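You operate a simulated robot arm through the tools that you are given. There is no shell and no other tool. Be economical: measure what you need, move in short steps, check, and stop when the job is done.

Carry out the task below with a simulated robot arm. There is one attempt and no reset: what you move stays moved.

Task
Close the rework bench: brush off the dust and park roller, height slider and tilt lever.
Fine: bench brush, then put it back; film roller back to its start, height slider down to nought, tilt lever back.
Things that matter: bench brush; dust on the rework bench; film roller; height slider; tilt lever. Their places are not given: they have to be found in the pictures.

Only the result counts: the job must be done as asked and must still hold three seconds after the hand-in. Knocking over, shifting, dropping, spilling or breaking anything else fails it.

Robot
A 6-joint arm with a two-finger parallel gripper, fixed in place. Base frame: the origin is at the foot of the arm, x ahead of it, y to its left, z up; the work surface is at about z = 0.88. Units: m, degrees, N and s.
With the tool pointing down near the work surface it reaches from about 0.26 to 0.66 m from the base axis. Its first joint turns from -66.0 to 66.0 degrees. Payload 2.9 kg.
Tool frame: the origin (TCP) lies between the finger pads and is the grasp point; the fingertips stand 0.03 m ahead of it; z points along the fingers, y is the line along which they close. Largest opening 0.11 m; finger width 0.02, thickness 0.01; the body of the gripper, 0.048 by 0.112 m, starts 0.055 m behind the TCP.
Orientation is that of the tool frame in the base frame, as [roll, pitch, yaw] about the fixed x, y, z axes, in that order (R = Rz(yaw) Ry(pitch) Rx(roll)). With the fingers straight down and closing along the base's y, the tool's x points along the base's -x, its y along +y and its z along -z.

Tools
- The arm moves only by the tool jog_arm. Its argument "moves" is a list that holds one entry, the list of rows, each a list of 7 numbers: the shift along the tool's x, y, z in units of 400 mm (1.0 is 400 mm), then the turn, a rotation vector about the tool's x, y, z in units of 90 degrees (1.0 is 90 degrees), then the finger opening in m, from 0 to 0.11. In form: [[[tx, ty, tz, wx, wy, wz, gripper], ...]]. A call has 1 to 12 rows; each row is the pose to reach, as a shift and turn from the pose commanded when the call began, along the tool's axes at that moment. A call with a number of a shift or a turn outside -1 to 1 is refused whole. Each row takes 0.2 s and may step no farther than 0.05 m and 8.6 degrees from the row before; otherwise, or with a gripper value out of range, the whole call is refused. Where a pose cannot be reached the arm comes as near as it can. A force on the tool above 50 N (or 10 N above the force at the start of the call, whichever is more), or a blocked arm, ends the call early, and 0.2 s more pass. Each finger travels about 0.108 m/s and halts on what it meets, pressing with about 43 N; the grip force reading is that of the motor and also rises with nothing between the fingers. The clock runs only during rows and for 0.2 s after the last one: add rows that repeat a pose to give the fingers time. It gives the time, the measured TCP pose, the force on the tool (base axes), the opening and the grip force at its end, in the units of the frame above (readings bear some noise).
- Cameras (640 x 400 px; columns grow to the right, rows downward): "scene" is fixed at [0.0729, 0.4269, 1.3962]; the picture's right is [-0.81, -0.58, 0.00], its down [-0.27, 0.37, -0.89] and it looks along [0.52, -0.72, -0.46] (base axes); focal length 316 px, centre (320, 200). "wrist" rides on the gripper at [0.072, 0.017, -0.103] in the tool frame; the picture's right is [-0.23, 0.97, 0.00], its down [-0.76, -0.18, -0.62] and it looks along [-0.61, -0.14, 0.78] (tool axes); focal length 222 px, centre (320, 200).
- snapshot(camera): a new picture of that camera. The clock stands still meanwhile.
- measure_at(camera, pixels): for up to 12 pixels [column, row] of the newest picture of that camera ("zoom" is the newest enlarged one), the place [x, y, z] in the base frame of the surface seen there, good to about 0.003 m. The clock stands still meanwhile.
- enlarge(camera, box): a new picture of the part [left, top, right, bottom] of that camera's present view, enlarged. The clock stands still meanwhile.
- hand_in(): hands the job in; it is judged then, once.

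Go step by step. Measure first, check grasps and placings, and put right what went wrong. The budget is 80 turns and 46 pictures, counting those below and the enlarged ones. Unless the task says otherwise, let go and move clear before handing in, and close with one line.

The tools are called after "Call:" by a JSON object that holds its "op" and its "data". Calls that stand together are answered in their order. jog_arm: Moves the arm, as the interface text tells. Its arguments: {"type":"object","properties":{"moves":{"type":"array","items":{"type":"array","items":{"type":"array","items":{"type":"number"}}}}},"required":["moves"]} The other tools are called the same way: snapshot (camera) takes a picture; measure_at (camera, pixels) gives the place of the surface under pixels of a picture; enlarge (camera, box) takes an enlarged picture of a part of a camera's view; hand_in () hands the job in.

At the start:

```text
t: 0.0
position: [0.3151, -0.1951, 1.2297]
ee_rot: [179.8, 0.0, 180.0]
contact_force: [-0.2, -0.2, -1.0]
width: 0.1099
finger_force: 0.0
```

scene: 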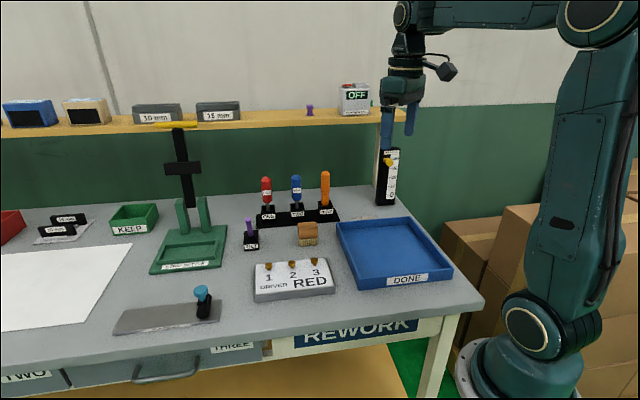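
wrist: 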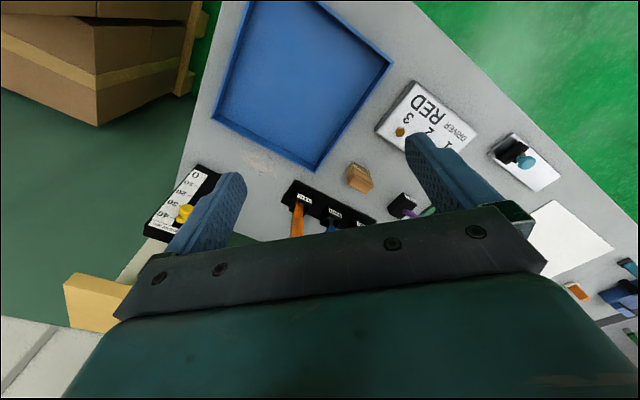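

The pictures show a scale with a yellow knob (388,165), a plate with a blue knob (203,300), a purple stick (250,235) and a brown block (307,234). I'll enlarge these to identify them.

Call:
{"op": "enlarge", "data": {"camera": "scene", "box": [230, 140, 430, 265]}}

Call:
{"op": "enlarge", "data": {"camera": "scene", "box": [100, 230, 340, 380]}}

Call:
{"op": "enlarge", "data": {"camera": "wrist", "box": [130, 80, 450, 280]}}

Call:
{"op": "enlarge", "data": {"camera": "scene", "box": [0, 90, 240, 240]}}

```text
3.20 times, centred on (330, 202) of scene
```

zoom: 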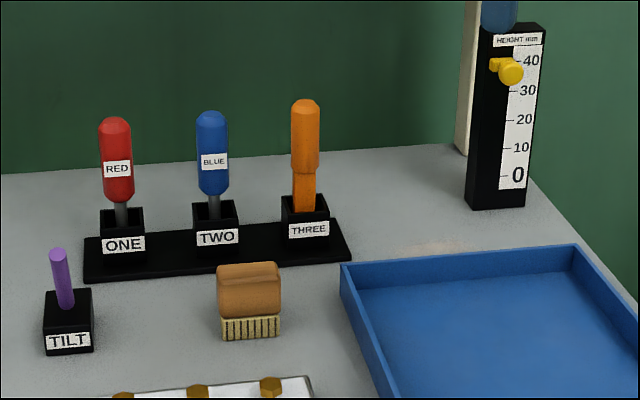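

```text
2.67 times, centred on (220, 305) of scene
```

zoom: 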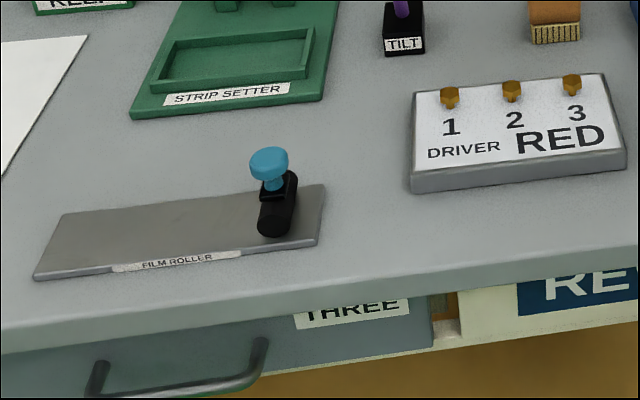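

```text
2.00 times, centred on (290, 180) of wrist
```

zoom: 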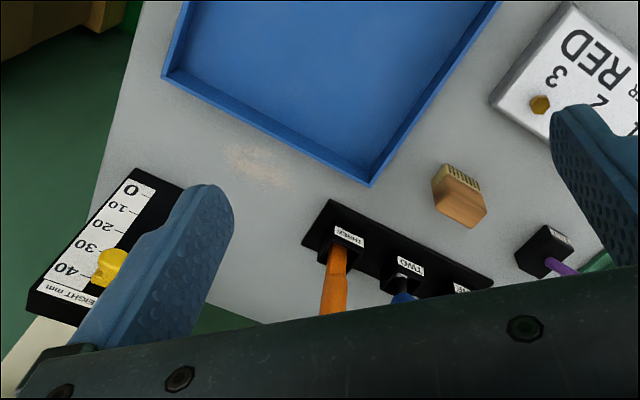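

```text
2.67 times, centred on (120, 165) of scene
```

zoom: 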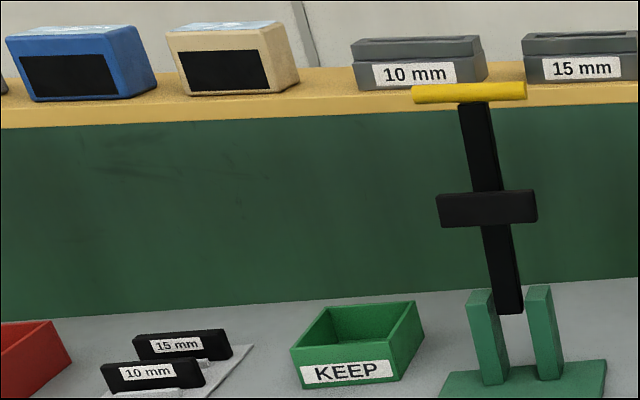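

The dust is at about scene (367,217), the brush is the brown block, the height slider's yellow knob is near 36, and the roller is on the plate near its right end. Now I'll measure all of them.

Call:
{"op": "measure_at", "data": {"camera": "scene", "pixels": [[307, 226], [307, 239], [298, 232], [367, 217], [389, 162], [391, 195], [249, 222], [251, 242], [202, 290], [203, 309], [125, 310], [218, 302]]}}

Call:
{"op": "measure_at", "data": {"camera": "wrist", "pixels": [[262, 162], [245, 153], [278, 172], [262, 150], [358, 178], [362, 184], [188, 212], [409, 203], [418, 212], [527, 163], [512, 153], [360, 190]]}}

Call:
{"op": "enlarge", "data": {"camera": "wrist", "box": [460, 110, 620, 210]}}

Call:
{"op": "enlarge", "data": {"camera": "scene", "box": [225, 200, 345, 275]}}

```text
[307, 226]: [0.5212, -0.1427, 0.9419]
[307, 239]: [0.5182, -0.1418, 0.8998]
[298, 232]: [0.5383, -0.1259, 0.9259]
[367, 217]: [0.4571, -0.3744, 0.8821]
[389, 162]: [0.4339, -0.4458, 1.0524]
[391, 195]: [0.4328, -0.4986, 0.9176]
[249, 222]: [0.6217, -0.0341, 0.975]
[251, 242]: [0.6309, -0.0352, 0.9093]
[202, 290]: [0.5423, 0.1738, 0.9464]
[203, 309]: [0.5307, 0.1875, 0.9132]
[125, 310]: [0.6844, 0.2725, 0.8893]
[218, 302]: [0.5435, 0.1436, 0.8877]
```

```text
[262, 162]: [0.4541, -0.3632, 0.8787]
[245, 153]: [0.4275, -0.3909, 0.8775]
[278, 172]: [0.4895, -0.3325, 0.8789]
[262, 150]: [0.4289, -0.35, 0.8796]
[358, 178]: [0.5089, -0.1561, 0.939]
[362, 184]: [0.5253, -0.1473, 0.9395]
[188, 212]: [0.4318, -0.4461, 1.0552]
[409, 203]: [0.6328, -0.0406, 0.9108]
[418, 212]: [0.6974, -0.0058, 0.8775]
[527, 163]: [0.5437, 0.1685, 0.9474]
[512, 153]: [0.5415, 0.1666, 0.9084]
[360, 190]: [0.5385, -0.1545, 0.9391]
```

```text
4.00 times, centred on (540, 160) of wrist
```

zoom: 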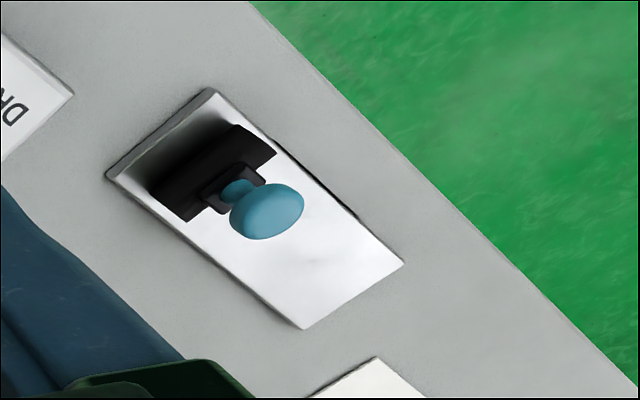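

```text
5.33 times, centred on (285, 238) of scene
```

zoom: 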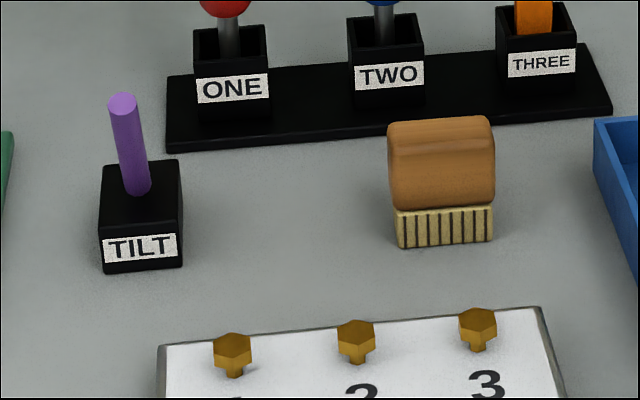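

The roller plate runs diagonally and the tilt lever leans, but I can't yet tell which way is "back" or which end is "start". I'll move the wrist camera over that area to look closer.

Call:
{"op": "jog_arm", "data": {"moves": [[[-0.014, 0.1, 0.0325, 0, 0, 0, 0.05], [-0.028, 0.2, 0.065, 0, 0, 0, 0.05], [-0.042, 0.3, 0.0975, 0, 0, 0, 0.05], [-0.056, 0.4, 0.13, 0, 0, 0, 0.05], [-0.07, 0.5, 0.1625, 0, 0, 0, 0.05], [-0.084, 0.6, 0.195, 0, 0, 0, 0.05], [-0.098, 0.7, 0.2275, 0, 0, 0, 0.05], [-0.112, 0.8, 0.26, 0, 0, 0, 0.05], [-0.126, 0.9, 0.2925, 0, 0, 0, 0.05], [-0.14, 1.0, 0.325, 0, 0, 0, 0.05]]]}}

Call:
{"op": "snapshot", "data": {"camera": "wrist"}}

```text
t: 2.2
position: [0.3707, 0.205, 1.0991]
ee_rot: [180.0, 0.0, 179.9]
contact_force: [1.3, 0.6, -1.0]
width: 0.0498
finger_force: 0.1
```

```text
37 pictures are left
```

wrist: 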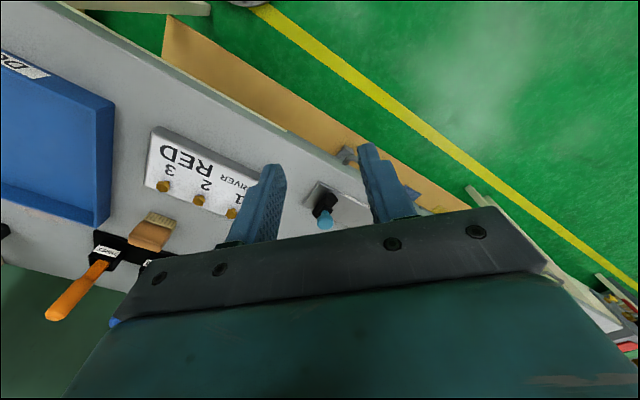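

The roller shows up at (325,210) between the fingers. I'll enlarge it to see the plate and any marks.

Call:
{"op": "enlarge", "data": {"camera": "wrist", "box": [265, 155, 425, 255]}}

Call:
{"op": "measure_at", "data": {"camera": "scene", "pixels": [[124, 311], [221, 300], [218, 320], [115, 333], [196, 310], [208, 296], [210, 316], [196, 319]]}}

Call:
{"op": "enlarge", "data": {"camera": "scene", "box": [104, 275, 232, 355]}}

```text
4.00 times, centred on (345, 205) of wrist
```

zoom: 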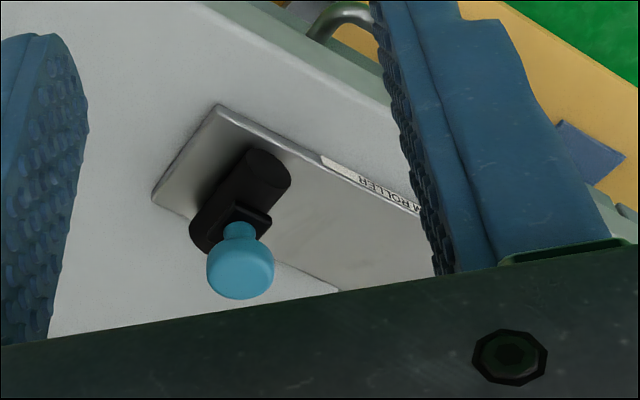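

```text
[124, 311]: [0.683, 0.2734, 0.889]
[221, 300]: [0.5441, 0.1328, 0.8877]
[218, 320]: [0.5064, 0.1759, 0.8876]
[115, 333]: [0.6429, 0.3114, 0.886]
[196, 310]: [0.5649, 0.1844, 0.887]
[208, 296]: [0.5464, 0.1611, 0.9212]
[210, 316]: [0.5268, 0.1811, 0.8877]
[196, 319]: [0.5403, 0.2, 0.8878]
```

```text
5.00 times, centred on (168, 315) of scene
```

zoom: 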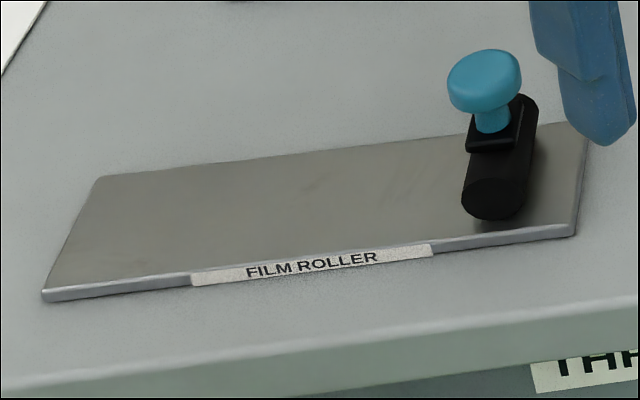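

The plate axis runs at 45° and the roller sits about 0.07 from the plate centre toward the right end. Next I'll measure the tilt lever's lean and the bench axes.

Call:
{"op": "enlarge", "data": {"camera": "scene", "box": [230, 210, 278, 258]}}

Call:
{"op": "measure_at", "data": {"camera": "scene", "pixels": [[248, 220], [249, 224], [250, 229], [251, 234], [246, 237], [257, 237], [246, 231], [257, 231], [247, 248], [257, 248]]}}

```text
8.33 times, centred on (254, 234) of scene
```

zoom: 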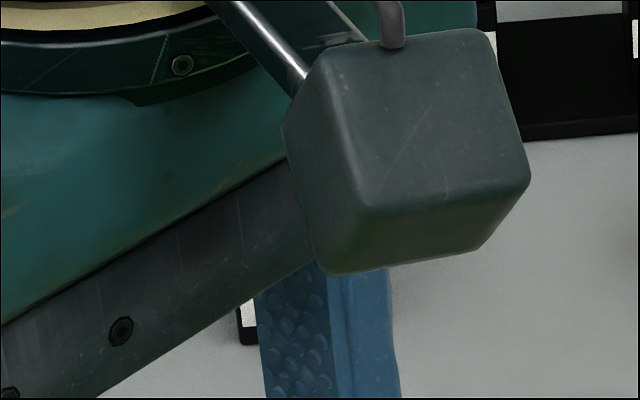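

```text
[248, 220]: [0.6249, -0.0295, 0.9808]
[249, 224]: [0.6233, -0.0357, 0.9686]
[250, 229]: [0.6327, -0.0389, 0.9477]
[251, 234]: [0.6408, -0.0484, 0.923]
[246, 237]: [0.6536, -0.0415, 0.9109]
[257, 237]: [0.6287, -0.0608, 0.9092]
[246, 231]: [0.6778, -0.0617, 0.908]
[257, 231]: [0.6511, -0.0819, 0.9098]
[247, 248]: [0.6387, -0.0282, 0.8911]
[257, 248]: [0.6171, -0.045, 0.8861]
```

The lever leans about 25° toward the front of the bench, so I'll push its top rearward later. The brush comes first, so I'll view it from above.

Call:
{"op": "jog_arm", "data": {"moves": [[[0, -0.1, 0, 0, 0, 0, 0.1], [0, -0.2, 0, 0, 0, 0, 0.1], [0, -0.3, 0, 0, 0, 0, 0.1], [0, -0.4, 0, 0, 0, 0, 0.1], [0, -0.5, 0, 0, 0, 0, 0.1], [0, -0.6, 0, 0, 0, 0, 0.1], [0, -0.7, 0, 0, 0, 0, 0.1], [0, -0.8, 0, 0, 0, 0, 0.1]]]}}

Call:
{"op": "snapshot", "data": {"camera": "wrist"}}

Call:
{"op": "enlarge", "data": {"camera": "wrist", "box": [250, 140, 410, 240]}}

```text
t: 4.0
position: [0.3711, -0.1138, 1.1001]
ee_rot: [180.0, 0.0, -179.9]
contact_force: [0.1, -0.1, -0.4]
width: 0.1
finger_force: 0.0
```

```text
33 pictures are left
```

wrist: 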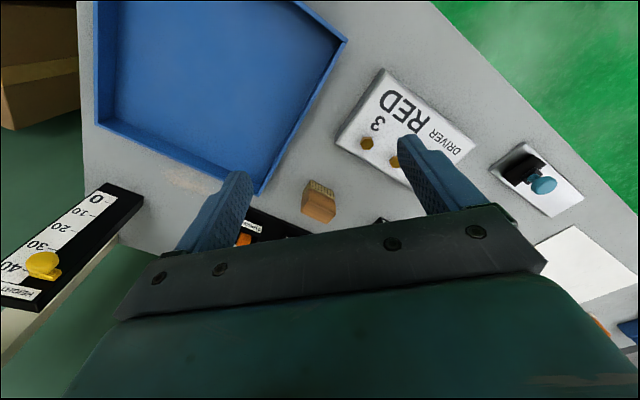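

```text
4.00 times, centred on (330, 190) of wrist
```

zoom: 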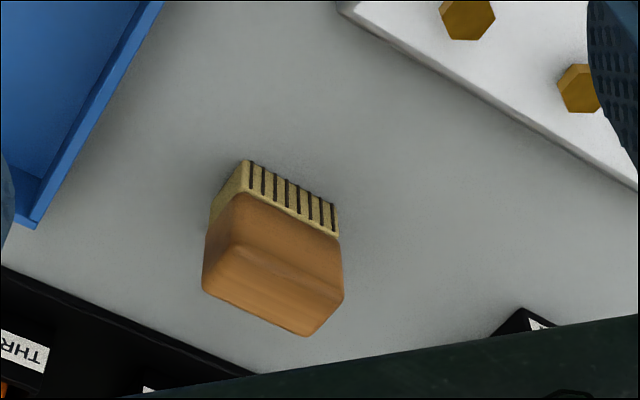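

The brush is clearly visible in the zoom. I'll measure its top corners and bristle base, plus the dust and the slider from this view.

Call:
{"op": "measure_at", "data": {"camera": "zoom", "pixels": [[238, 202], [332, 245], [335, 295], [304, 328], [210, 288], [272, 262], [248, 168], [334, 212], [215, 235], [30, 222], [160, 5], [240, 368]]}}

Call:
{"op": "measure_at", "data": {"camera": "wrist", "pixels": [[43, 265], [167, 178], [185, 180], [205, 185], [100, 118], [255, 190], [345, 42], [115, 192], [140, 200], [190, 170]]}}

```text
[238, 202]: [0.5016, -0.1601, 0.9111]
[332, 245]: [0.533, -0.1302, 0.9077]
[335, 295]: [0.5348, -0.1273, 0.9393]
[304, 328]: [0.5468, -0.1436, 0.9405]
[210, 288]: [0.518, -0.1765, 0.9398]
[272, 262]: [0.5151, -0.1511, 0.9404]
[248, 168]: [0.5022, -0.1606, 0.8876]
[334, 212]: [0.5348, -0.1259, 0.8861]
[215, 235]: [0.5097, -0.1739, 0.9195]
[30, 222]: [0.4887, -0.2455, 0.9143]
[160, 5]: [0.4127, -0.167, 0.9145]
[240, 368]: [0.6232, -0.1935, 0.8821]
```

```text
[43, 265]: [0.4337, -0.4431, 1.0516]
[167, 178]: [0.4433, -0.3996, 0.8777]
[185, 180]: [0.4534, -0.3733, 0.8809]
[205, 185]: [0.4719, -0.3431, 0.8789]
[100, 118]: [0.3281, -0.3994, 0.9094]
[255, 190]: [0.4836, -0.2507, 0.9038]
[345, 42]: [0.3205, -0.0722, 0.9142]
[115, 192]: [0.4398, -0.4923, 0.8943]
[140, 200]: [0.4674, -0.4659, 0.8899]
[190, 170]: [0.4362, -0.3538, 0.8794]
```

The brush is centred near (0.526,-0.153), its long axis is at 45°, and it measures about 0.045 x 0.028 x 0.06. The slider knob at (0.434,-0.445,1.052) overhangs the dust area, so I'll look closely at that area first.

Call:
{"op": "jog_arm", "data": {"moves": [[[0.038, -0.088, 0, 0, 0, 0, 0.1], [0.075, -0.175, 0, 0, 0, 0, 0.1], [0.113, -0.263, 0, 0, 0, 0, 0.1], [0.15, -0.35, 0, 0, 0, 0, 0.1], [0.188, -0.438, 0, 0, 0, 0, 0.1], [0.225, -0.525, 0, 0, 0, 0, 0.1]]]}}

Call:
{"op": "snapshot", "data": {"camera": "wrist"}}

Call:
{"op": "enlarge", "data": {"camera": "wrist", "box": [210, 120, 402, 240]}}

```text
t: 5.4
position: [0.2801, -0.3235, 1.0997]
ee_rot: [180.0, 0.0, -179.9]
contact_force: [0.1, 0.0, 0.5]
width: 0.1001
finger_force: 0.0
```

```text
31 pictures are left
```

wrist: 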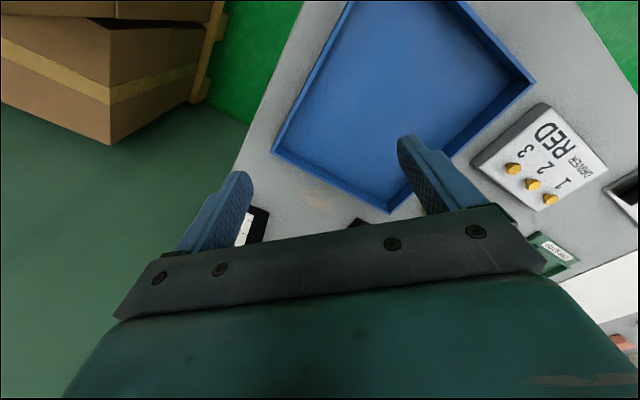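

```text
3.33 times, centred on (306, 180) of wrist
```

zoom: 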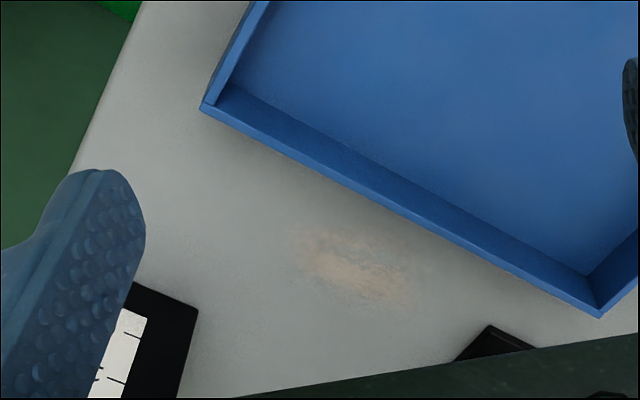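

The dust lies at zoom (290–420, 225–305). I'll measure its outline and the neighbouring edges, and get a closer look at the slider in the scene view.

Call:
{"op": "measure_at", "data": {"camera": "zoom", "pixels": [[292, 235], [412, 300], [350, 228], [335, 278], [430, 255], [205, 110], [598, 312], [490, 328], [460, 358], [190, 310], [150, 290], [355, 265]]}}

Call:
{"op": "enlarge", "data": {"camera": "scene", "box": [344, 130, 440, 230]}}

Call:
{"op": "measure_at", "data": {"camera": "scene", "pixels": [[390, 163], [386, 161], [383, 161], [380, 175], [394, 175], [378, 202], [393, 204], [384, 151], [398, 151], [397, 192], [395, 170], [381, 190]]}}

```text
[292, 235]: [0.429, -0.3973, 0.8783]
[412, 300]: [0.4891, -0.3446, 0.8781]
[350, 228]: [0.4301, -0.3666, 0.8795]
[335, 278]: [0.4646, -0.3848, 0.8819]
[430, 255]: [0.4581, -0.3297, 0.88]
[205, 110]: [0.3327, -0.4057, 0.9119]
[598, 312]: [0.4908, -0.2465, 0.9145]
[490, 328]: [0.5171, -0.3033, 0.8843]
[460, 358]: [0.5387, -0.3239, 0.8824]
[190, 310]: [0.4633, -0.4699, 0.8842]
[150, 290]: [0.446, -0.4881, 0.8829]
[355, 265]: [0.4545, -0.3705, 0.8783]
```

```text
4.00 times, centred on (392, 180) of scene
```

zoom: 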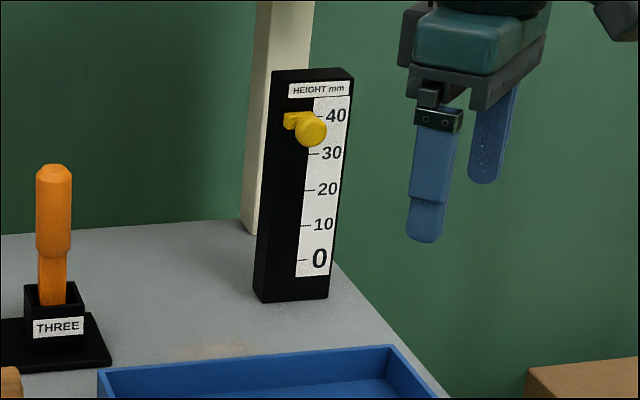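

```text
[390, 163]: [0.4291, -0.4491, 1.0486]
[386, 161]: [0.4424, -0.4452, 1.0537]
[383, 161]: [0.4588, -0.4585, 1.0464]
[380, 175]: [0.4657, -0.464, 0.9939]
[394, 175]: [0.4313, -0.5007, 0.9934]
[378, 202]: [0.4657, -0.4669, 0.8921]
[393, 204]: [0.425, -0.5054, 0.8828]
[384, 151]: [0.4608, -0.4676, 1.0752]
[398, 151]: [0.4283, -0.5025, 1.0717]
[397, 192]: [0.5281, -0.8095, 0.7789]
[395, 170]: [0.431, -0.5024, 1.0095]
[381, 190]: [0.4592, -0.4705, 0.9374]
```

The tower's front face runs along 45° with its normal (-0.71,0.70), and the knob ball is near (0.440,-0.453,1.05). Nought is about z=0.917. I'll do the slider first, since it clears space over the dust: turn the tool 45°, close the fingers and rise.

Call:
{"op": "jog_arm", "data": {"moves": [[[-0.03, -0.02, -0.021, 0, 0, 0.083, 0.05], [-0.06, -0.04, -0.042, 0, 0, 0.167, 0], [-0.09, -0.06, -0.063, 0, 0, 0.25, 0], [-0.12, -0.08, -0.084, 0, 0, 0.333, 0], [-0.15, -0.1, -0.105, 0, 0, 0.417, 0], [-0.175, -0.125, -0.125, 0, 0, 0.5, 0]]]}}

```text
t: 6.8
position: [0.3511, -0.3734, 1.1494]
ee_rot: [-179.9, 0.0, 134.7]
contact_force: [-0.3, 0.8, -0.1]
width: 0.0001
finger_force: 37.7
```

The tool x axis is now along the tower normal. Next I'll move above the knob, leaning the body 13.5° away from the tower.

Call:
{"op": "jog_arm", "data": {"moves": [[[-0.068, 0.004, 0.012, 0, -0.04, 0, 0], [-0.135, 0.008, 0.024, 0, -0.075, 0, 0], [-0.2, 0.012, 0.036, 0, -0.115, 0, 0], [-0.27, 0.0165, 0.048, 0, -0.15, 0, 0]]]}}

Call:
{"op": "enlarge", "data": {"camera": "scene", "box": [344, 110, 440, 210]}}

Call:
{"op": "snapshot", "data": {"camera": "wrist"}}

```text
t: 7.8
position: [0.4327, -0.4453, 1.1308]
ee_rot: [-179.9, 13.6, 135.0]
contact_force: [0.3, 0.0, 0.0]
width: 0.0
finger_force: 37.7
```

```text
4.00 times, centred on (392, 160) of scene
```

zoom: 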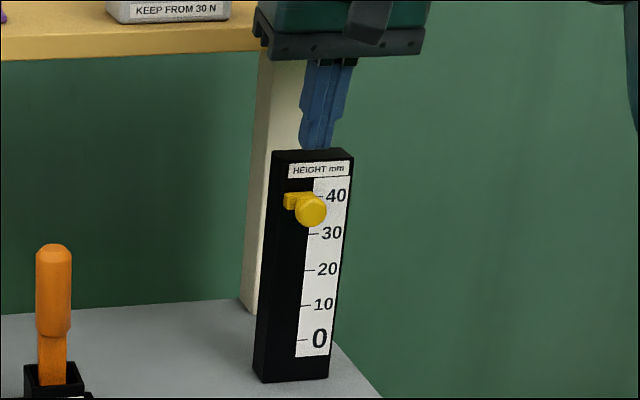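

```text
27 pictures are left
```

wrist: 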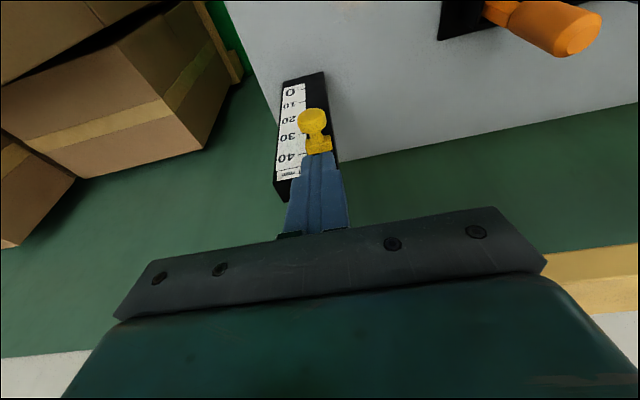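

The fingers look close above the knob. I'll measure the ball, the stem and the fingertips in the wrist view.

Call:
{"op": "measure_at", "data": {"camera": "wrist", "pixels": [[313, 115], [312, 125], [305, 120], [322, 120], [318, 138], [319, 149], [320, 160], [310, 165], [332, 165]]}}

```text
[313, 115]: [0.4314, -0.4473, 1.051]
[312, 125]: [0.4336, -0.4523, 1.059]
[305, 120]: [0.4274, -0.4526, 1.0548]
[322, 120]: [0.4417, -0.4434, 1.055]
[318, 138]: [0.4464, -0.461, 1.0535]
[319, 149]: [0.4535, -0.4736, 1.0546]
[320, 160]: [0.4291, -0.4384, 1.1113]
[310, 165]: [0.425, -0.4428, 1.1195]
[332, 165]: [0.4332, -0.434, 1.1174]
```

The tip is centred over the knob and stem, at about 0.030 m from the tower face. I'll push straight down gently in small rows.

Call:
{"op": "jog_arm", "data": {"moves": [[[0.0076, 0, 0.0316, 0, 0, 0, 0], [0.0153, 0, 0.0632, 0, 0, 0, 0], [0.0229, 0, 0.0948, 0, 0, 0, 0], [0.0306, 0, 0.1264, 0, 0, 0, 0], [0.0382, 0, 0.158, 0, 0, 0, 0], [0.0458, 0, 0.1896, 0, 0, 0, 0], [0.0535, 0, 0.2212, 0, 0, 0, 0], [0.0611, 0, 0.2528, 0, 0, 0, 0], [0.0688, 0, 0.2844, 0, 0, 0, 0], [0.0764, 0, 0.316, 0, 0, 0, 0], [0.084, 0, 0.3476, 0, 0, 0, 0]]]}}

Call:
{"op": "enlarge", "data": {"camera": "scene", "box": [344, 110, 440, 210]}}

```text
t: 10.2
position: [0.4317, -0.4463, 0.9878]
ee_rot: [-179.9, 13.5, 135.1]
contact_force: [0.7, 0.0, 0.8]
width: 0.0
finger_force: 37.7
```

```text
4.00 times, centred on (392, 160) of scene
```

zoom: 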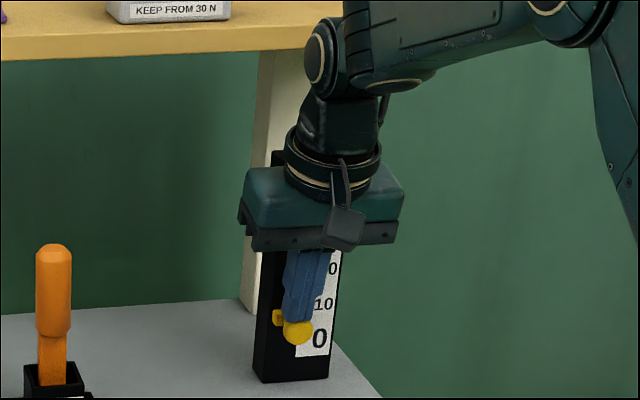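

The knob is moving down with the finger and is now near 6. I'll continue down slowly until it stops.

Call:
{"op": "jog_arm", "data": {"moves": [[[0.0035, 0, 0.0146, 0, 0, 0, 0], [0.007, 0, 0.0292, 0, 0, 0, 0], [0.0105, 0, 0.0438, 0, 0, 0, 0], [0.014, 0, 0.0583, 0, 0, 0, 0], [0.0165, 0, 0.068, 0, 0, 0, 0], [0.0185, 0, 0.0765, 0, 0, 0, 0], [0.02, 0, 0.083, 0, 0, 0, 0], [0.0215, 0, 0.089, 0, 0, 0, 0]]]}}

Call:
{"op": "enlarge", "data": {"camera": "scene", "box": [344, 110, 440, 210]}}

```text
t: 12.0
position: [0.431, -0.4448, 0.9572]
ee_rot: [-180.0, 14.1, 135.0]
contact_force: [-17.1, 15.7, 44.8]
width: 0.0
finger_force: 37.9
```

```text
4.00 times, centred on (392, 160) of scene
```

zoom: 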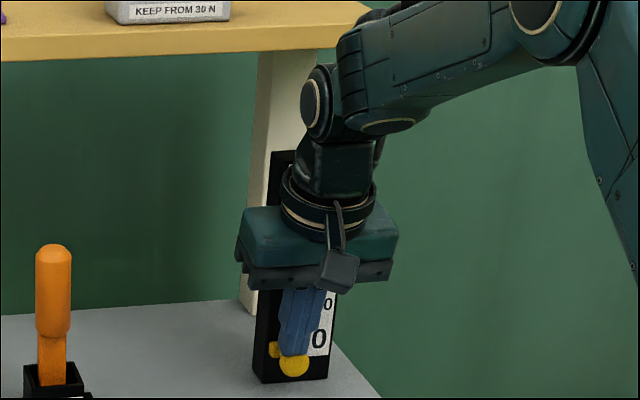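

The slider is at its stop, with 45 N and the tip at 0.928, matching nought. I'll lift away, undo the tilt and check.

Call:
{"op": "jog_arm", "data": {"moves": [[[0.01, 0, -0.06, 0, 0, 0, 0], [0.02, 0, -0.16, 0, 0, 0, 0], [0.02, 0, -0.26, 0, 0, 0, 0], [0.02, 0, -0.36, 0, 0.05, 0, 0], [0.05, 0, -0.42, 0, 0.1, 0, 0.04], [0.1, 0, -0.45, 0, 0.15, 0, 0.08]]]}}

Call:
{"op": "snapshot", "data": {"camera": "scene"}}

```text
t: 13.4
position: [0.3739, -0.3878, 1.1171]
ee_rot: [180.0, -0.1, 135.1]
contact_force: [0.3, 0.1, -0.3]
width: 0.0799
finger_force: 0.2
```

```text
24 pictures are left
```

scene: 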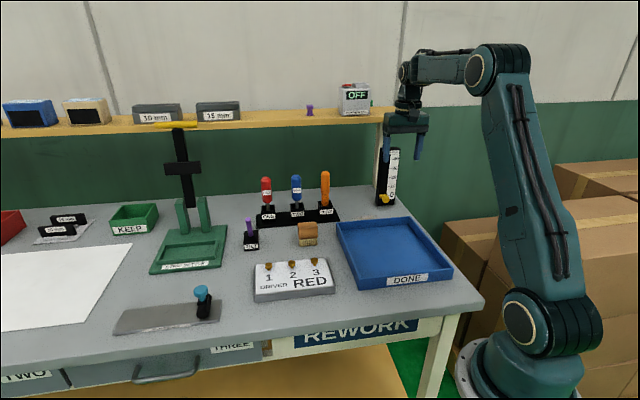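

The slider stays at 0. Next I'll move over the brush at about (0.526,-0.153), closing along its long axis.

Call:
{"op": "jog_arm", "data": {"moves": [[[0.021, 0.1, 0, 0, 0, 0, 0.08], [0.042, 0.2, 0, 0, 0, 0, 0.08], [0.063, 0.3, 0, 0, 0, 0, 0.08], [0.083, 0.4, 0, 0, 0, 0, 0.08], [0.104, 0.5, 0, 0, 0, 0, 0.08], [0.125, 0.6, 0, 0, 0, 0, 0.08], [0.146, 0.683, 0.05, 0, 0, 0, 0.08], [0.146, 0.683, 0.15, 0, 0, 0, 0.08], [0.146, 0.683, 0.25, 0, 0, 0, 0.08]]]}}

Call:
{"op": "snapshot", "data": {"camera": "wrist"}}

```text
t: 15.4
position: [0.5251, -0.1524, 1.0149]
ee_rot: [180.0, 0.0, 135.1]
contact_force: [-0.1, 0.0, -1.2]
width: 0.0799
finger_force: 0.0
```

```text
23 pictures are left
```

wrist: 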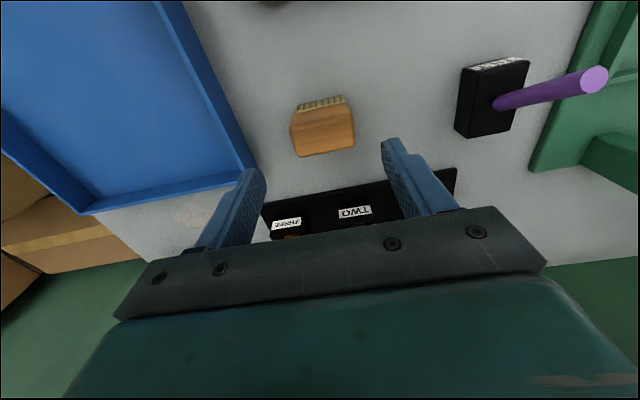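

Brush is at (322,128) in the wrist view. I'll measure its top precisely before descending, and the tilt lever from this angle too.

Call:
{"op": "measure_at", "data": {"camera": "wrist", "pixels": [[293, 130], [352, 122], [353, 143], [299, 153], [325, 138], [326, 148], [298, 110], [345, 100], [594, 80], [507, 105], [500, 103], [322, 112]]}}

Call:
{"op": "enlarge", "data": {"camera": "wrist", "box": [240, 70, 400, 170]}}

```text
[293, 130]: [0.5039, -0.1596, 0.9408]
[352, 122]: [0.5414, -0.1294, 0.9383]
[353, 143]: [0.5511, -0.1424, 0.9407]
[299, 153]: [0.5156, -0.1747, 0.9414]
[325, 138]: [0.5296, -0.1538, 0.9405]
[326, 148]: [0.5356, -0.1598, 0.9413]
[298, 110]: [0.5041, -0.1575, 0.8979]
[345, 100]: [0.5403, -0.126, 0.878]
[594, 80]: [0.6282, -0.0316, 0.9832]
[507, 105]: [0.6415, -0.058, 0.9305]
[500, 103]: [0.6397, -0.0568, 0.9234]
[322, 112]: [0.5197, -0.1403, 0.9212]
```

```text
4.00 times, centred on (320, 120) of wrist
```

zoom: 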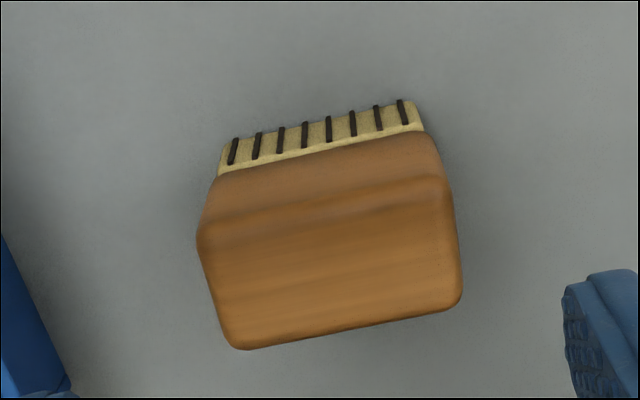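

The brush centre is (0.528,-0.1515) with its axis at about 42°. I'll align, descend to z≈0.929 and close.

Call:
{"op": "jog_arm", "data": {"moves": [[[-0.003, 0.007, 0.05, 0, 0, 0.033, 0.075], [-0.003, 0.007, 0.11, 0, 0, 0.033, 0.075], [-0.003, 0.007, 0.17, 0, 0, 0.033, 0.075], [-0.003, 0.007, 0.214, 0, 0, 0.033, 0.075], [-0.003, 0.007, 0.214, 0, 0, 0.033, 0.06], [-0.003, 0.007, 0.214, 0, 0, 0.033, 0.04], [-0.003, 0.007, 0.214, 0, 0, 0.033, 0.035], [-0.003, 0.007, 0.214, 0, 0, 0.033, 0.035]]]}}

Call:
{"op": "snapshot", "data": {"camera": "wrist"}}

```text
t: 17.2
position: [0.5302, -0.1537, 0.932]
ee_rot: [-179.9, 0.0, 132.1]
contact_force: [0.8, -0.4, -0.3]
width: 0.0534
finger_force: 43.0
```

```text
21 pictures are left
```

wrist: 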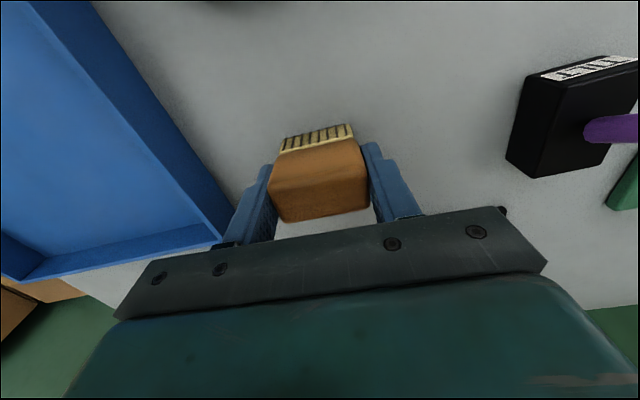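

The brush is held with opening 0.053. Release pose to remember is TCP (0.5302,-0.1537,0.932), yaw 132.1. Next I'll lift and carry it over the dust's near-tower end.

Call:
{"op": "jog_arm", "data": {"moves": [[[0, 0, -0.083, 0, 0, 0, 0.035], [0, 0, -0.167, 0, 0, 0, 0.035], [0, 0, -0.25, 0, 0, 0, 0.035], [-0.041, -0.105, -0.25, 0, 0, -0.005, 0.035], [-0.083, -0.21, -0.25, 0, 0, -0.01, 0.035], [-0.124, -0.314, -0.25, 0, 0, -0.016, 0.035], [-0.166, -0.419, -0.25, 0, 0, -0.022, 0.035], [-0.207, -0.524, -0.25, 0, 0, -0.027, 0.035], [-0.248, -0.629, -0.25, 0, 0, -0.032, 0.035], [-0.248, -0.629, -0.15, 0, 0, -0.032, 0.035], [-0.248, -0.629, -0.06, 0, 0, -0.032, 0.035]]]}}

Call:
{"op": "snapshot", "data": {"camera": "wrist"}}

Call:
{"op": "snapshot", "data": {"camera": "scene"}}

```text
t: 19.6
position: [0.4091, -0.3971, 0.9541]
ee_rot: [179.9, 0.0, 134.9]
contact_force: [0.4, -0.4, -1.0]
width: 0.0534
finger_force: 43.1
```

```text
20 pictures are left
```

wrist: 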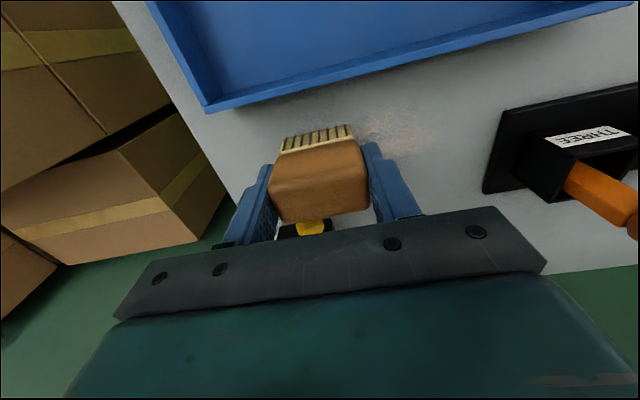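

```text
19 pictures are left
```

scene: 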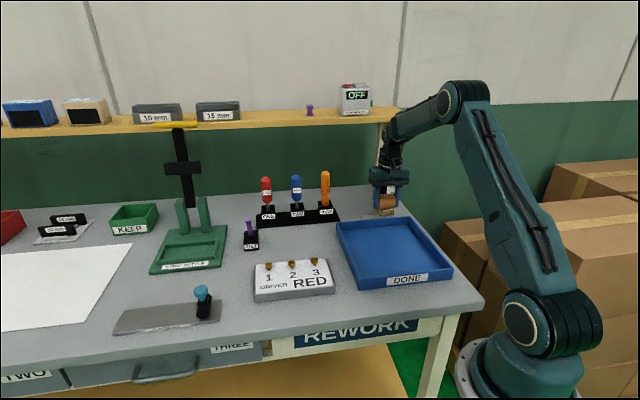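

The brush hangs just above the near end of the dust. I'll descend to light contact and sweep the first lane.

Call:
{"op": "jog_arm", "data": {"moves": [[[0, 0, 0.03, 0, 0, 0, 0.035], [0, 0, 0.05, 0, 0, 0, 0.035], [0, 0, 0.058, 0, 0, 0, 0.035], [0, 0.05, 0.058, 0, 0, 0, 0.035], [0, 0.1, 0.058, 0, 0, 0, 0.035], [0, 0.15, 0.058, 0, 0, 0, 0.035], [0, 0.2125, 0.058, 0, 0, 0, 0.035]]]}}

Call:
{"op": "enlarge", "data": {"camera": "scene", "box": [310, 160, 440, 240]}}

```text
t: 21.2
position: [0.4699, -0.3341, 0.932]
ee_rot: [-179.9, 0.1, 134.9]
contact_force: [-0.3, 0.6, -1.5]
width: 0.0535
finger_force: 42.8
```

```text
4.92 times, centred on (375, 200) of scene
```

zoom: 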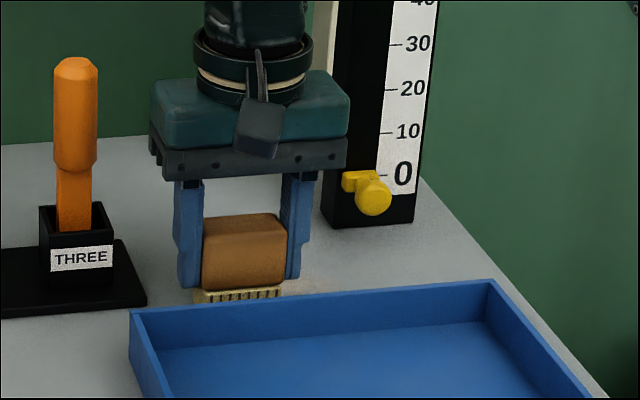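

There is no contact force yet, so the bristles may only be skimming. I'll press slightly lower and sweep the remaining lanes.

Call:
{"op": "jog_arm", "data": {"moves": [[[0, 0, 0.004, 0, 0, 0, 0.035], [0, 0, 0.0075, 0, 0, 0, 0.035], [0, -0.05, 0.0075, 0, 0, 0, 0.035], [0, -0.11, 0.0075, 0, 0, 0, 0.035], [0, -0.17, 0.0075, 0, 0, 0, 0.035], [0, -0.22, 0.0075, 0, 0, 0, 0.035]]]}}

```text
t: 22.6
position: [0.4077, -0.3979, 0.9307]
ee_rot: [-180.0, 0.3, 135.0]
contact_force: [6.6, 5.5, 27.3]
width: 0.0534
finger_force: 43.0
```

Contact is firm at 27 N. I'll ease slightly and sweep the rear lanes, out and back.

Call:
{"op": "jog_arm", "data": {"moves": [[[-0.02, 0, -0.003, 0, 0, 0, 0.035], [-0.0425, 0, -0.003, 0, 0, 0, 0.035], [-0.0425, 0.06, -0.003, 0, 0, 0, 0.035], [-0.0425, 0.12, -0.003, 0, 0, 0, 0.035], [-0.0425, 0.18, -0.003, 0, 0, 0, 0.035], [-0.0425, 0.225, -0.003, 0, 0, 0, 0.035], [-0.07, 0.225, -0.003, 0, 0, 0, 0.035], [-0.07, 0.17, -0.003, 0, 0, 0, 0.035], [-0.07, 0.11, -0.003, 0, 0, 0, 0.035], [-0.07, 0.05, -0.003, 0, 0, 0, 0.035], [-0.07, 0.01, -0.003, 0, 0, 0, 0.035]]]}}

Call:
{"op": "jog_arm", "data": {"moves": [[[0.05, 0, 0, 0, 0, 0, 0.035], [0.105, 0, 0, 0, 0, 0, 0.035], [0.105, 0.06, 0, 0, 0, 0, 0.035], [0.105, 0.12, 0, 0, 0, 0, 0.035], [0.105, 0.18, 0, 0, 0, 0, 0.035], [0.105, 0.225, 0, 0, 0, 0, 0.035], [0.105, 0.225, -0.06, 0, 0, 0, 0.035], [0.105, 0.225, -0.15, 0, 0, 0, 0.035], [0.14, 0.3, -0.22, 0, 0, 0, 0.035], [0.14, 0.4, -0.25, 0, 0, 0, 0.035]]]}}

Call:
{"op": "enlarge", "data": {"camera": "scene", "box": [310, 160, 440, 240]}}

Call:
{"op": "snapshot", "data": {"camera": "wrist"}}

```text
t: 25.0
position: [0.4283, -0.4139, 0.9307]
ee_rot: [-180.0, 0.2, 135.0]
contact_force: [5.2, 5.8, 24.1]
width: 0.0533
finger_force: 42.3
```

```text
t: 27.2
position: [0.5036, -0.261, 1.0293]
ee_rot: [-180.0, -0.2, 134.9]
contact_force: [0.5, 0.1, -1.3]
width: 0.0534
finger_force: 43.2
```

```text
4.92 times, centred on (375, 200) of scene
```

zoom: 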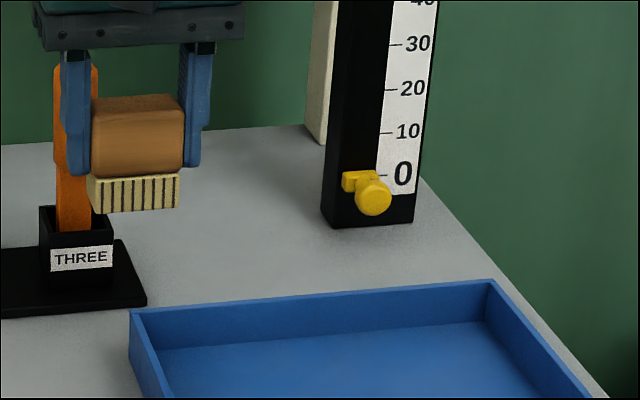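

```text
16 pictures are left
```

wrist: 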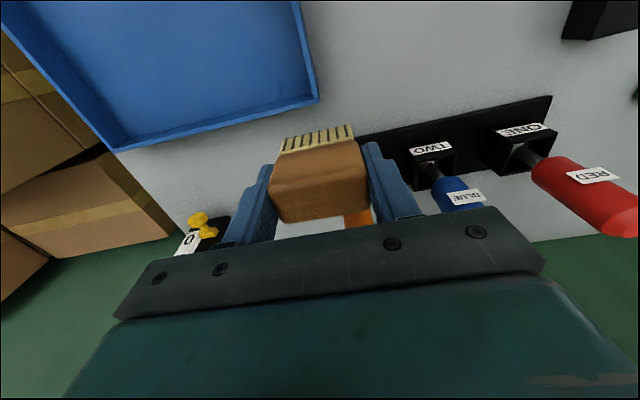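

The dust is gone and everything else is upright. I'll carry the brush back to (0.5302,-0.1537) at yaw 132 and lower it.

Call:
{"op": "jog_arm", "data": {"moves": [[[0.05, 0.08, 0, 0, 0, 0.01, 0.035], [0.1, 0.16, 0, 0, 0, 0.02, 0.035], [0.1427, 0.2367, 0, 0, 0, 0.032, 0.035], [0.1427, 0.2367, 0.08, 0, 0, 0.032, 0.035], [0.1427, 0.2367, 0.16, 0, 0, 0.032, 0.035], [0.1427, 0.2367, 0.21, 0, 0, 0.032, 0.035], [0.1427, 0.2367, 0.228, 0, 0, 0.032, 0.035]]]}}

```text
t: 28.8
position: [0.5293, -0.1547, 0.9385]
ee_rot: [180.0, 0.0, 132.0]
contact_force: [0.6, -0.5, -0.9]
width: 0.053
finger_force: 42.8
```

I'm 6 mm above the rest height. I'll lower to light contact and then release.

Call:
{"op": "jog_arm", "data": {"moves": [[[0.002, 0.003, 0.01, 0, 0, 0, 0.035], [0.002, 0.003, 0.016, 0, 0, 0, 0.035], [0.002, 0.003, 0.018, 0, 0, 0, 0.035]]]}}

```text
t: 29.6
position: [0.5306, -0.1528, 0.9319]
ee_rot: [-179.9, 0.0, 132.0]
contact_force: [-0.9, -0.2, -1.1]
width: 0.0534
finger_force: 43.0
```

The brush is at its original height, within about a millimetre. I'll open and rise.

Call:
{"op": "jog_arm", "data": {"moves": [[[0, 0, 0.002, 0, 0, 0, 0.035], [0, 0, 0.002, 0, 0, 0, 0.056], [0, 0, 0.002, 0, 0, 0, 0.07], [0, 0, 0.002, 0, 0, 0, 0.08], [0, 0, -0.06, 0, 0, 0, 0.08], [0, 0, -0.16, 0, 0, 0, 0.08], [0, 0, -0.26, 0, 0, 0, 0.08], [0, 0, -0.36, 0, 0, 0, 0.05], [0, 0, -0.42, 0, 0, 0, 0.0]]]}}

Call:
{"op": "snapshot", "data": {"camera": "wrist"}}

```text
t: 31.6
position: [0.5293, -0.1526, 1.1011]
ee_rot: [180.0, 0.0, 132.0]
contact_force: [0.4, 0.1, -0.2]
width: 0.0001
finger_force: 33.9
```

```text
15 pictures are left
```

wrist: 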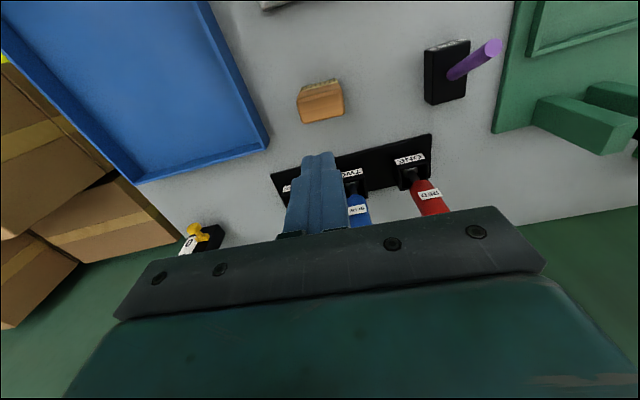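

The brush stands at its spot. The next job is the tilt lever, so I'll measure the lever and nearby tall items to be sure the gripper body clears them.

Call:
{"op": "measure_at", "data": {"camera": "wrist", "pixels": [[490, 48], [475, 58], [455, 73], [427, 45], [468, 42], [428, 100], [464, 95], [545, 105], [590, 130], [610, 90], [430, 195], [443, 212]]}}

Call:
{"op": "measure_at", "data": {"camera": "scene", "pixels": [[180, 201], [203, 200], [208, 222], [267, 180], [182, 168], [200, 170], [267, 195], [177, 140], [188, 195], [221, 230]]}}

```text
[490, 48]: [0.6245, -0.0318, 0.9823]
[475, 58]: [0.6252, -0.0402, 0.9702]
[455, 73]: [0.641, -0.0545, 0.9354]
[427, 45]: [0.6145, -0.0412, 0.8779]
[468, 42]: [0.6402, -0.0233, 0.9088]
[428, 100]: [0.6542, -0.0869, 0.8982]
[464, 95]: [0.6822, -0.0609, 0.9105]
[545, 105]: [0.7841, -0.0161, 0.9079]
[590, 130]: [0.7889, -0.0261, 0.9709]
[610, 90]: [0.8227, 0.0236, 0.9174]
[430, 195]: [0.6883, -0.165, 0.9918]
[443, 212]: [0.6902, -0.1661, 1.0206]
```

```text
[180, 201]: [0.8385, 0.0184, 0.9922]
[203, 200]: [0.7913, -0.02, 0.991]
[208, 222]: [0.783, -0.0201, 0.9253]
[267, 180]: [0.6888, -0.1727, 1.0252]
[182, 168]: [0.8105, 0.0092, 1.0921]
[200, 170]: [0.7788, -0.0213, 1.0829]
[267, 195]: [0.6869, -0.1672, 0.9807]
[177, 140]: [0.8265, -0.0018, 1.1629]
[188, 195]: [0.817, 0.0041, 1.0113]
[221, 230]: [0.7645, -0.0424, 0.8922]
```

Everything has about 0.1 m of clearance. I'll go to the front side of the lever with closed fingers.

Call:
{"op": "jog_arm", "data": {"moves": [[[0.03, 0.095, 0, 0, 0, -0.01, 0], [0.06, 0.19, 0, 0, 0, -0.02, 0], [0.09, 0.285, 0, 0, 0, -0.033, 0], [0.1137, 0.3804, 0, 0, 0, -0.033, 0], [0.1137, 0.3804, 0.1, 0, 0, -0.033, 0], [0.1137, 0.3804, 0.2, 0, 0, -0.033, 0], [0.1137, 0.3804, 0.315, 0, 0, -0.033, 0]]]}}

Call:
{"op": "enlarge", "data": {"camera": "scene", "box": [200, 170, 312, 260]}}

```text
t: 33.2
position: [0.6124, -0.0168, 0.9731]
ee_rot: [180.0, 0.1, 135.0]
contact_force: [-0.2, 1.0, 0.3]
width: 0.0001
finger_force: 37.6
```

```text
4.44 times, centred on (256, 215) of scene
```

zoom: 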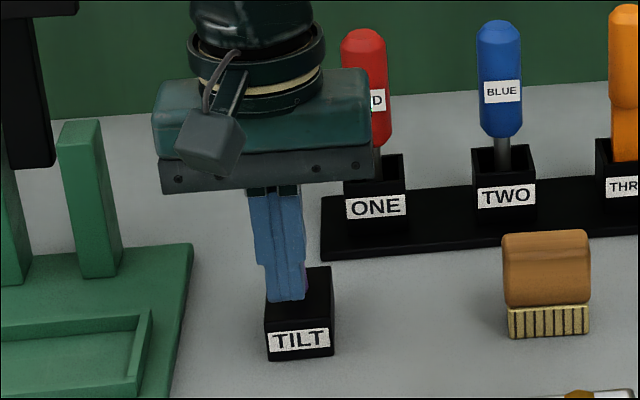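

The finger is in front of the lever and in line with it (a purple edge shows beside the finger). I'll push it rearward gently.

Call:
{"op": "jog_arm", "data": {"moves": [[[-0.02, 0, 0, 0, 0, 0, 0], [-0.04, 0, 0, 0, 0, 0, 0], [-0.06, 0, 0, 0, 0, 0, 0], [-0.08, 0, 0, 0, 0, 0, 0], [-0.1, 0, 0, 0, 0, 0, 0]]]}}

Call:
{"op": "snapshot", "data": {"camera": "wrist"}}

```text
t: 34.4
position: [0.6406, -0.0457, 0.9725]
ee_rot: [-179.9, -0.1, 135.0]
contact_force: [-0.1, 0.2, 0.5]
width: 0.0
finger_force: 37.7
```

```text
13 pictures are left
```

wrist: 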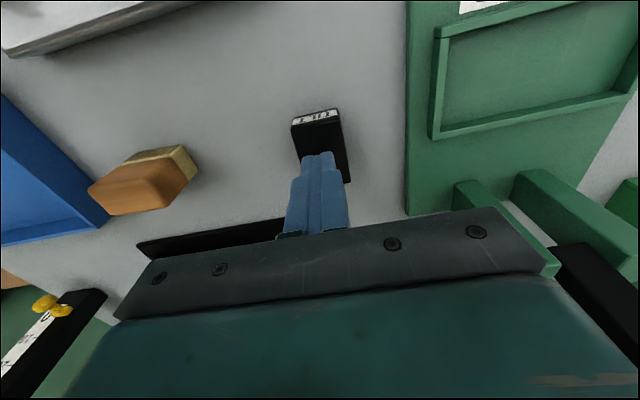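

The lever must now be about upright, with no resistance so far. I'll continue slowly and watch for a stop.

Call:
{"op": "jog_arm", "data": {"moves": [[[-0.0125, 0, 0, 0, 0, 0, 0], [-0.025, 0, 0, 0, 0, 0, 0], [-0.0375, 0, 0, 0, 0, 0, 0], [-0.05, 0, 0, 0, 0, 0, 0]]]}}

Call:
{"op": "enlarge", "data": {"camera": "scene", "box": [200, 170, 312, 260]}}

```text
t: 35.4
position: [0.6507, -0.0563, 0.9724]
ee_rot: [-179.5, -0.7, 135.4]
contact_force: [-39.5, 29.8, 12.4]
width: 0.0
finger_force: 37.8
```

```text
4.44 times, centred on (256, 215) of scene
```

zoom: 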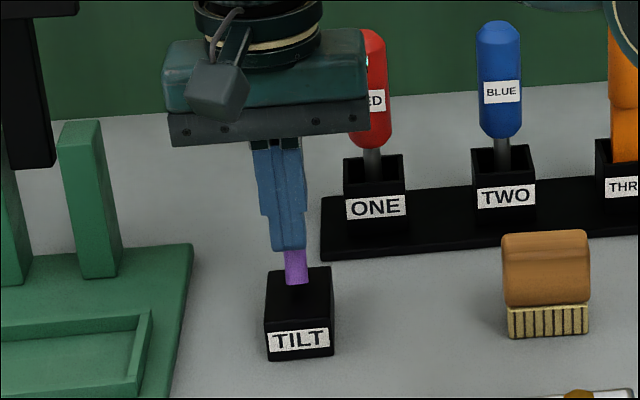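

A hard stop was met (50 N) with the lever just past upright. I'll back off, lift and look at where the lever rests.

Call:
{"op": "jog_arm", "data": {"moves": [[[0.05, 0, 0, 0, 0, 0, 0], [0.13, 0, 0, 0, 0, 0, 0], [0.16, 0, -0.1, 0, 0, 0, 0], [0.2, 0, -0.2, 0, 0, 0, 0], [0.24, 0, -0.3, 0, 0, 0, 0], [0.34, 0, -0.3, 0, 0, 0, 0], [0.45, 0, -0.3, 0, 0, 0, 0]]]}}

Call:
{"op": "enlarge", "data": {"camera": "wrist", "box": [220, 20, 420, 145]}}

Call:
{"op": "snapshot", "data": {"camera": "scene"}}

```text
t: 37.0
position: [0.5277, 0.067, 1.0928]
ee_rot: [180.0, 0.1, 134.9]
contact_force: [-0.6, -0.3, 0.6]
width: 0.0
finger_force: 37.3
```

```text
3.20 times, centred on (320, 82) of wrist
```

zoom: 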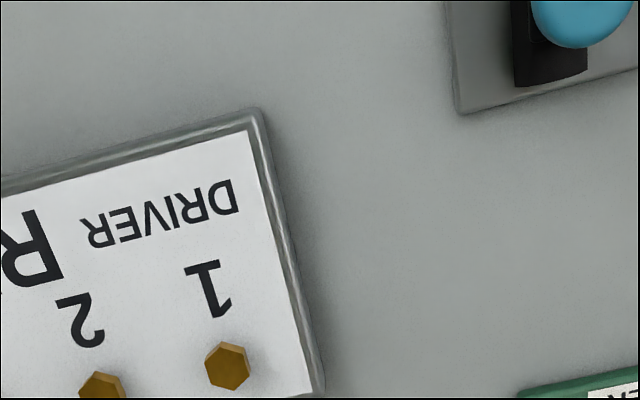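

```text
10 pictures are left
```

scene: 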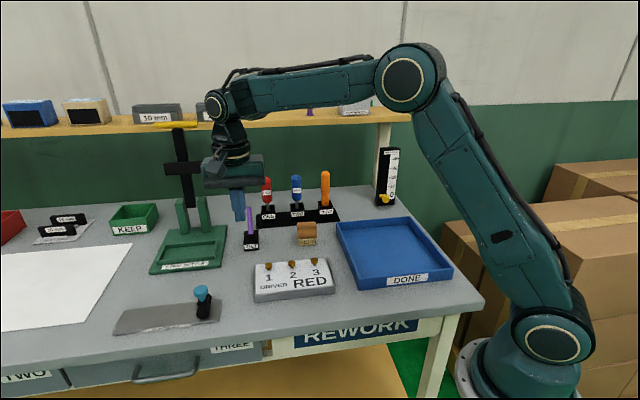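

The lever is visible at (250,220). I'll measure its axis.

Call:
{"op": "measure_at", "data": {"camera": "scene", "pixels": [[249, 210], [249, 214], [250, 218], [250, 222], [251, 226], [252, 230], [252, 233], [253, 235]]}}

Call:
{"op": "enlarge", "data": {"camera": "scene", "box": [225, 190, 289, 254]}}

```text
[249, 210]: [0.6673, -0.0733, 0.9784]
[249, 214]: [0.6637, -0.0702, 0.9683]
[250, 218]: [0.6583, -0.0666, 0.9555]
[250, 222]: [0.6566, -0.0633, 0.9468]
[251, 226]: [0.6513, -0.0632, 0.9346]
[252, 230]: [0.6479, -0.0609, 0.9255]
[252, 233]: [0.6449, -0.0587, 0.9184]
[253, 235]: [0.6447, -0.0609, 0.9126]
```

```text
6.25 times, centred on (257, 222) of scene
```

zoom: 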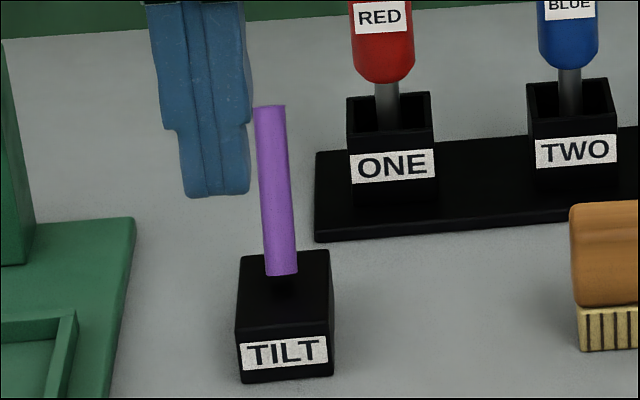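

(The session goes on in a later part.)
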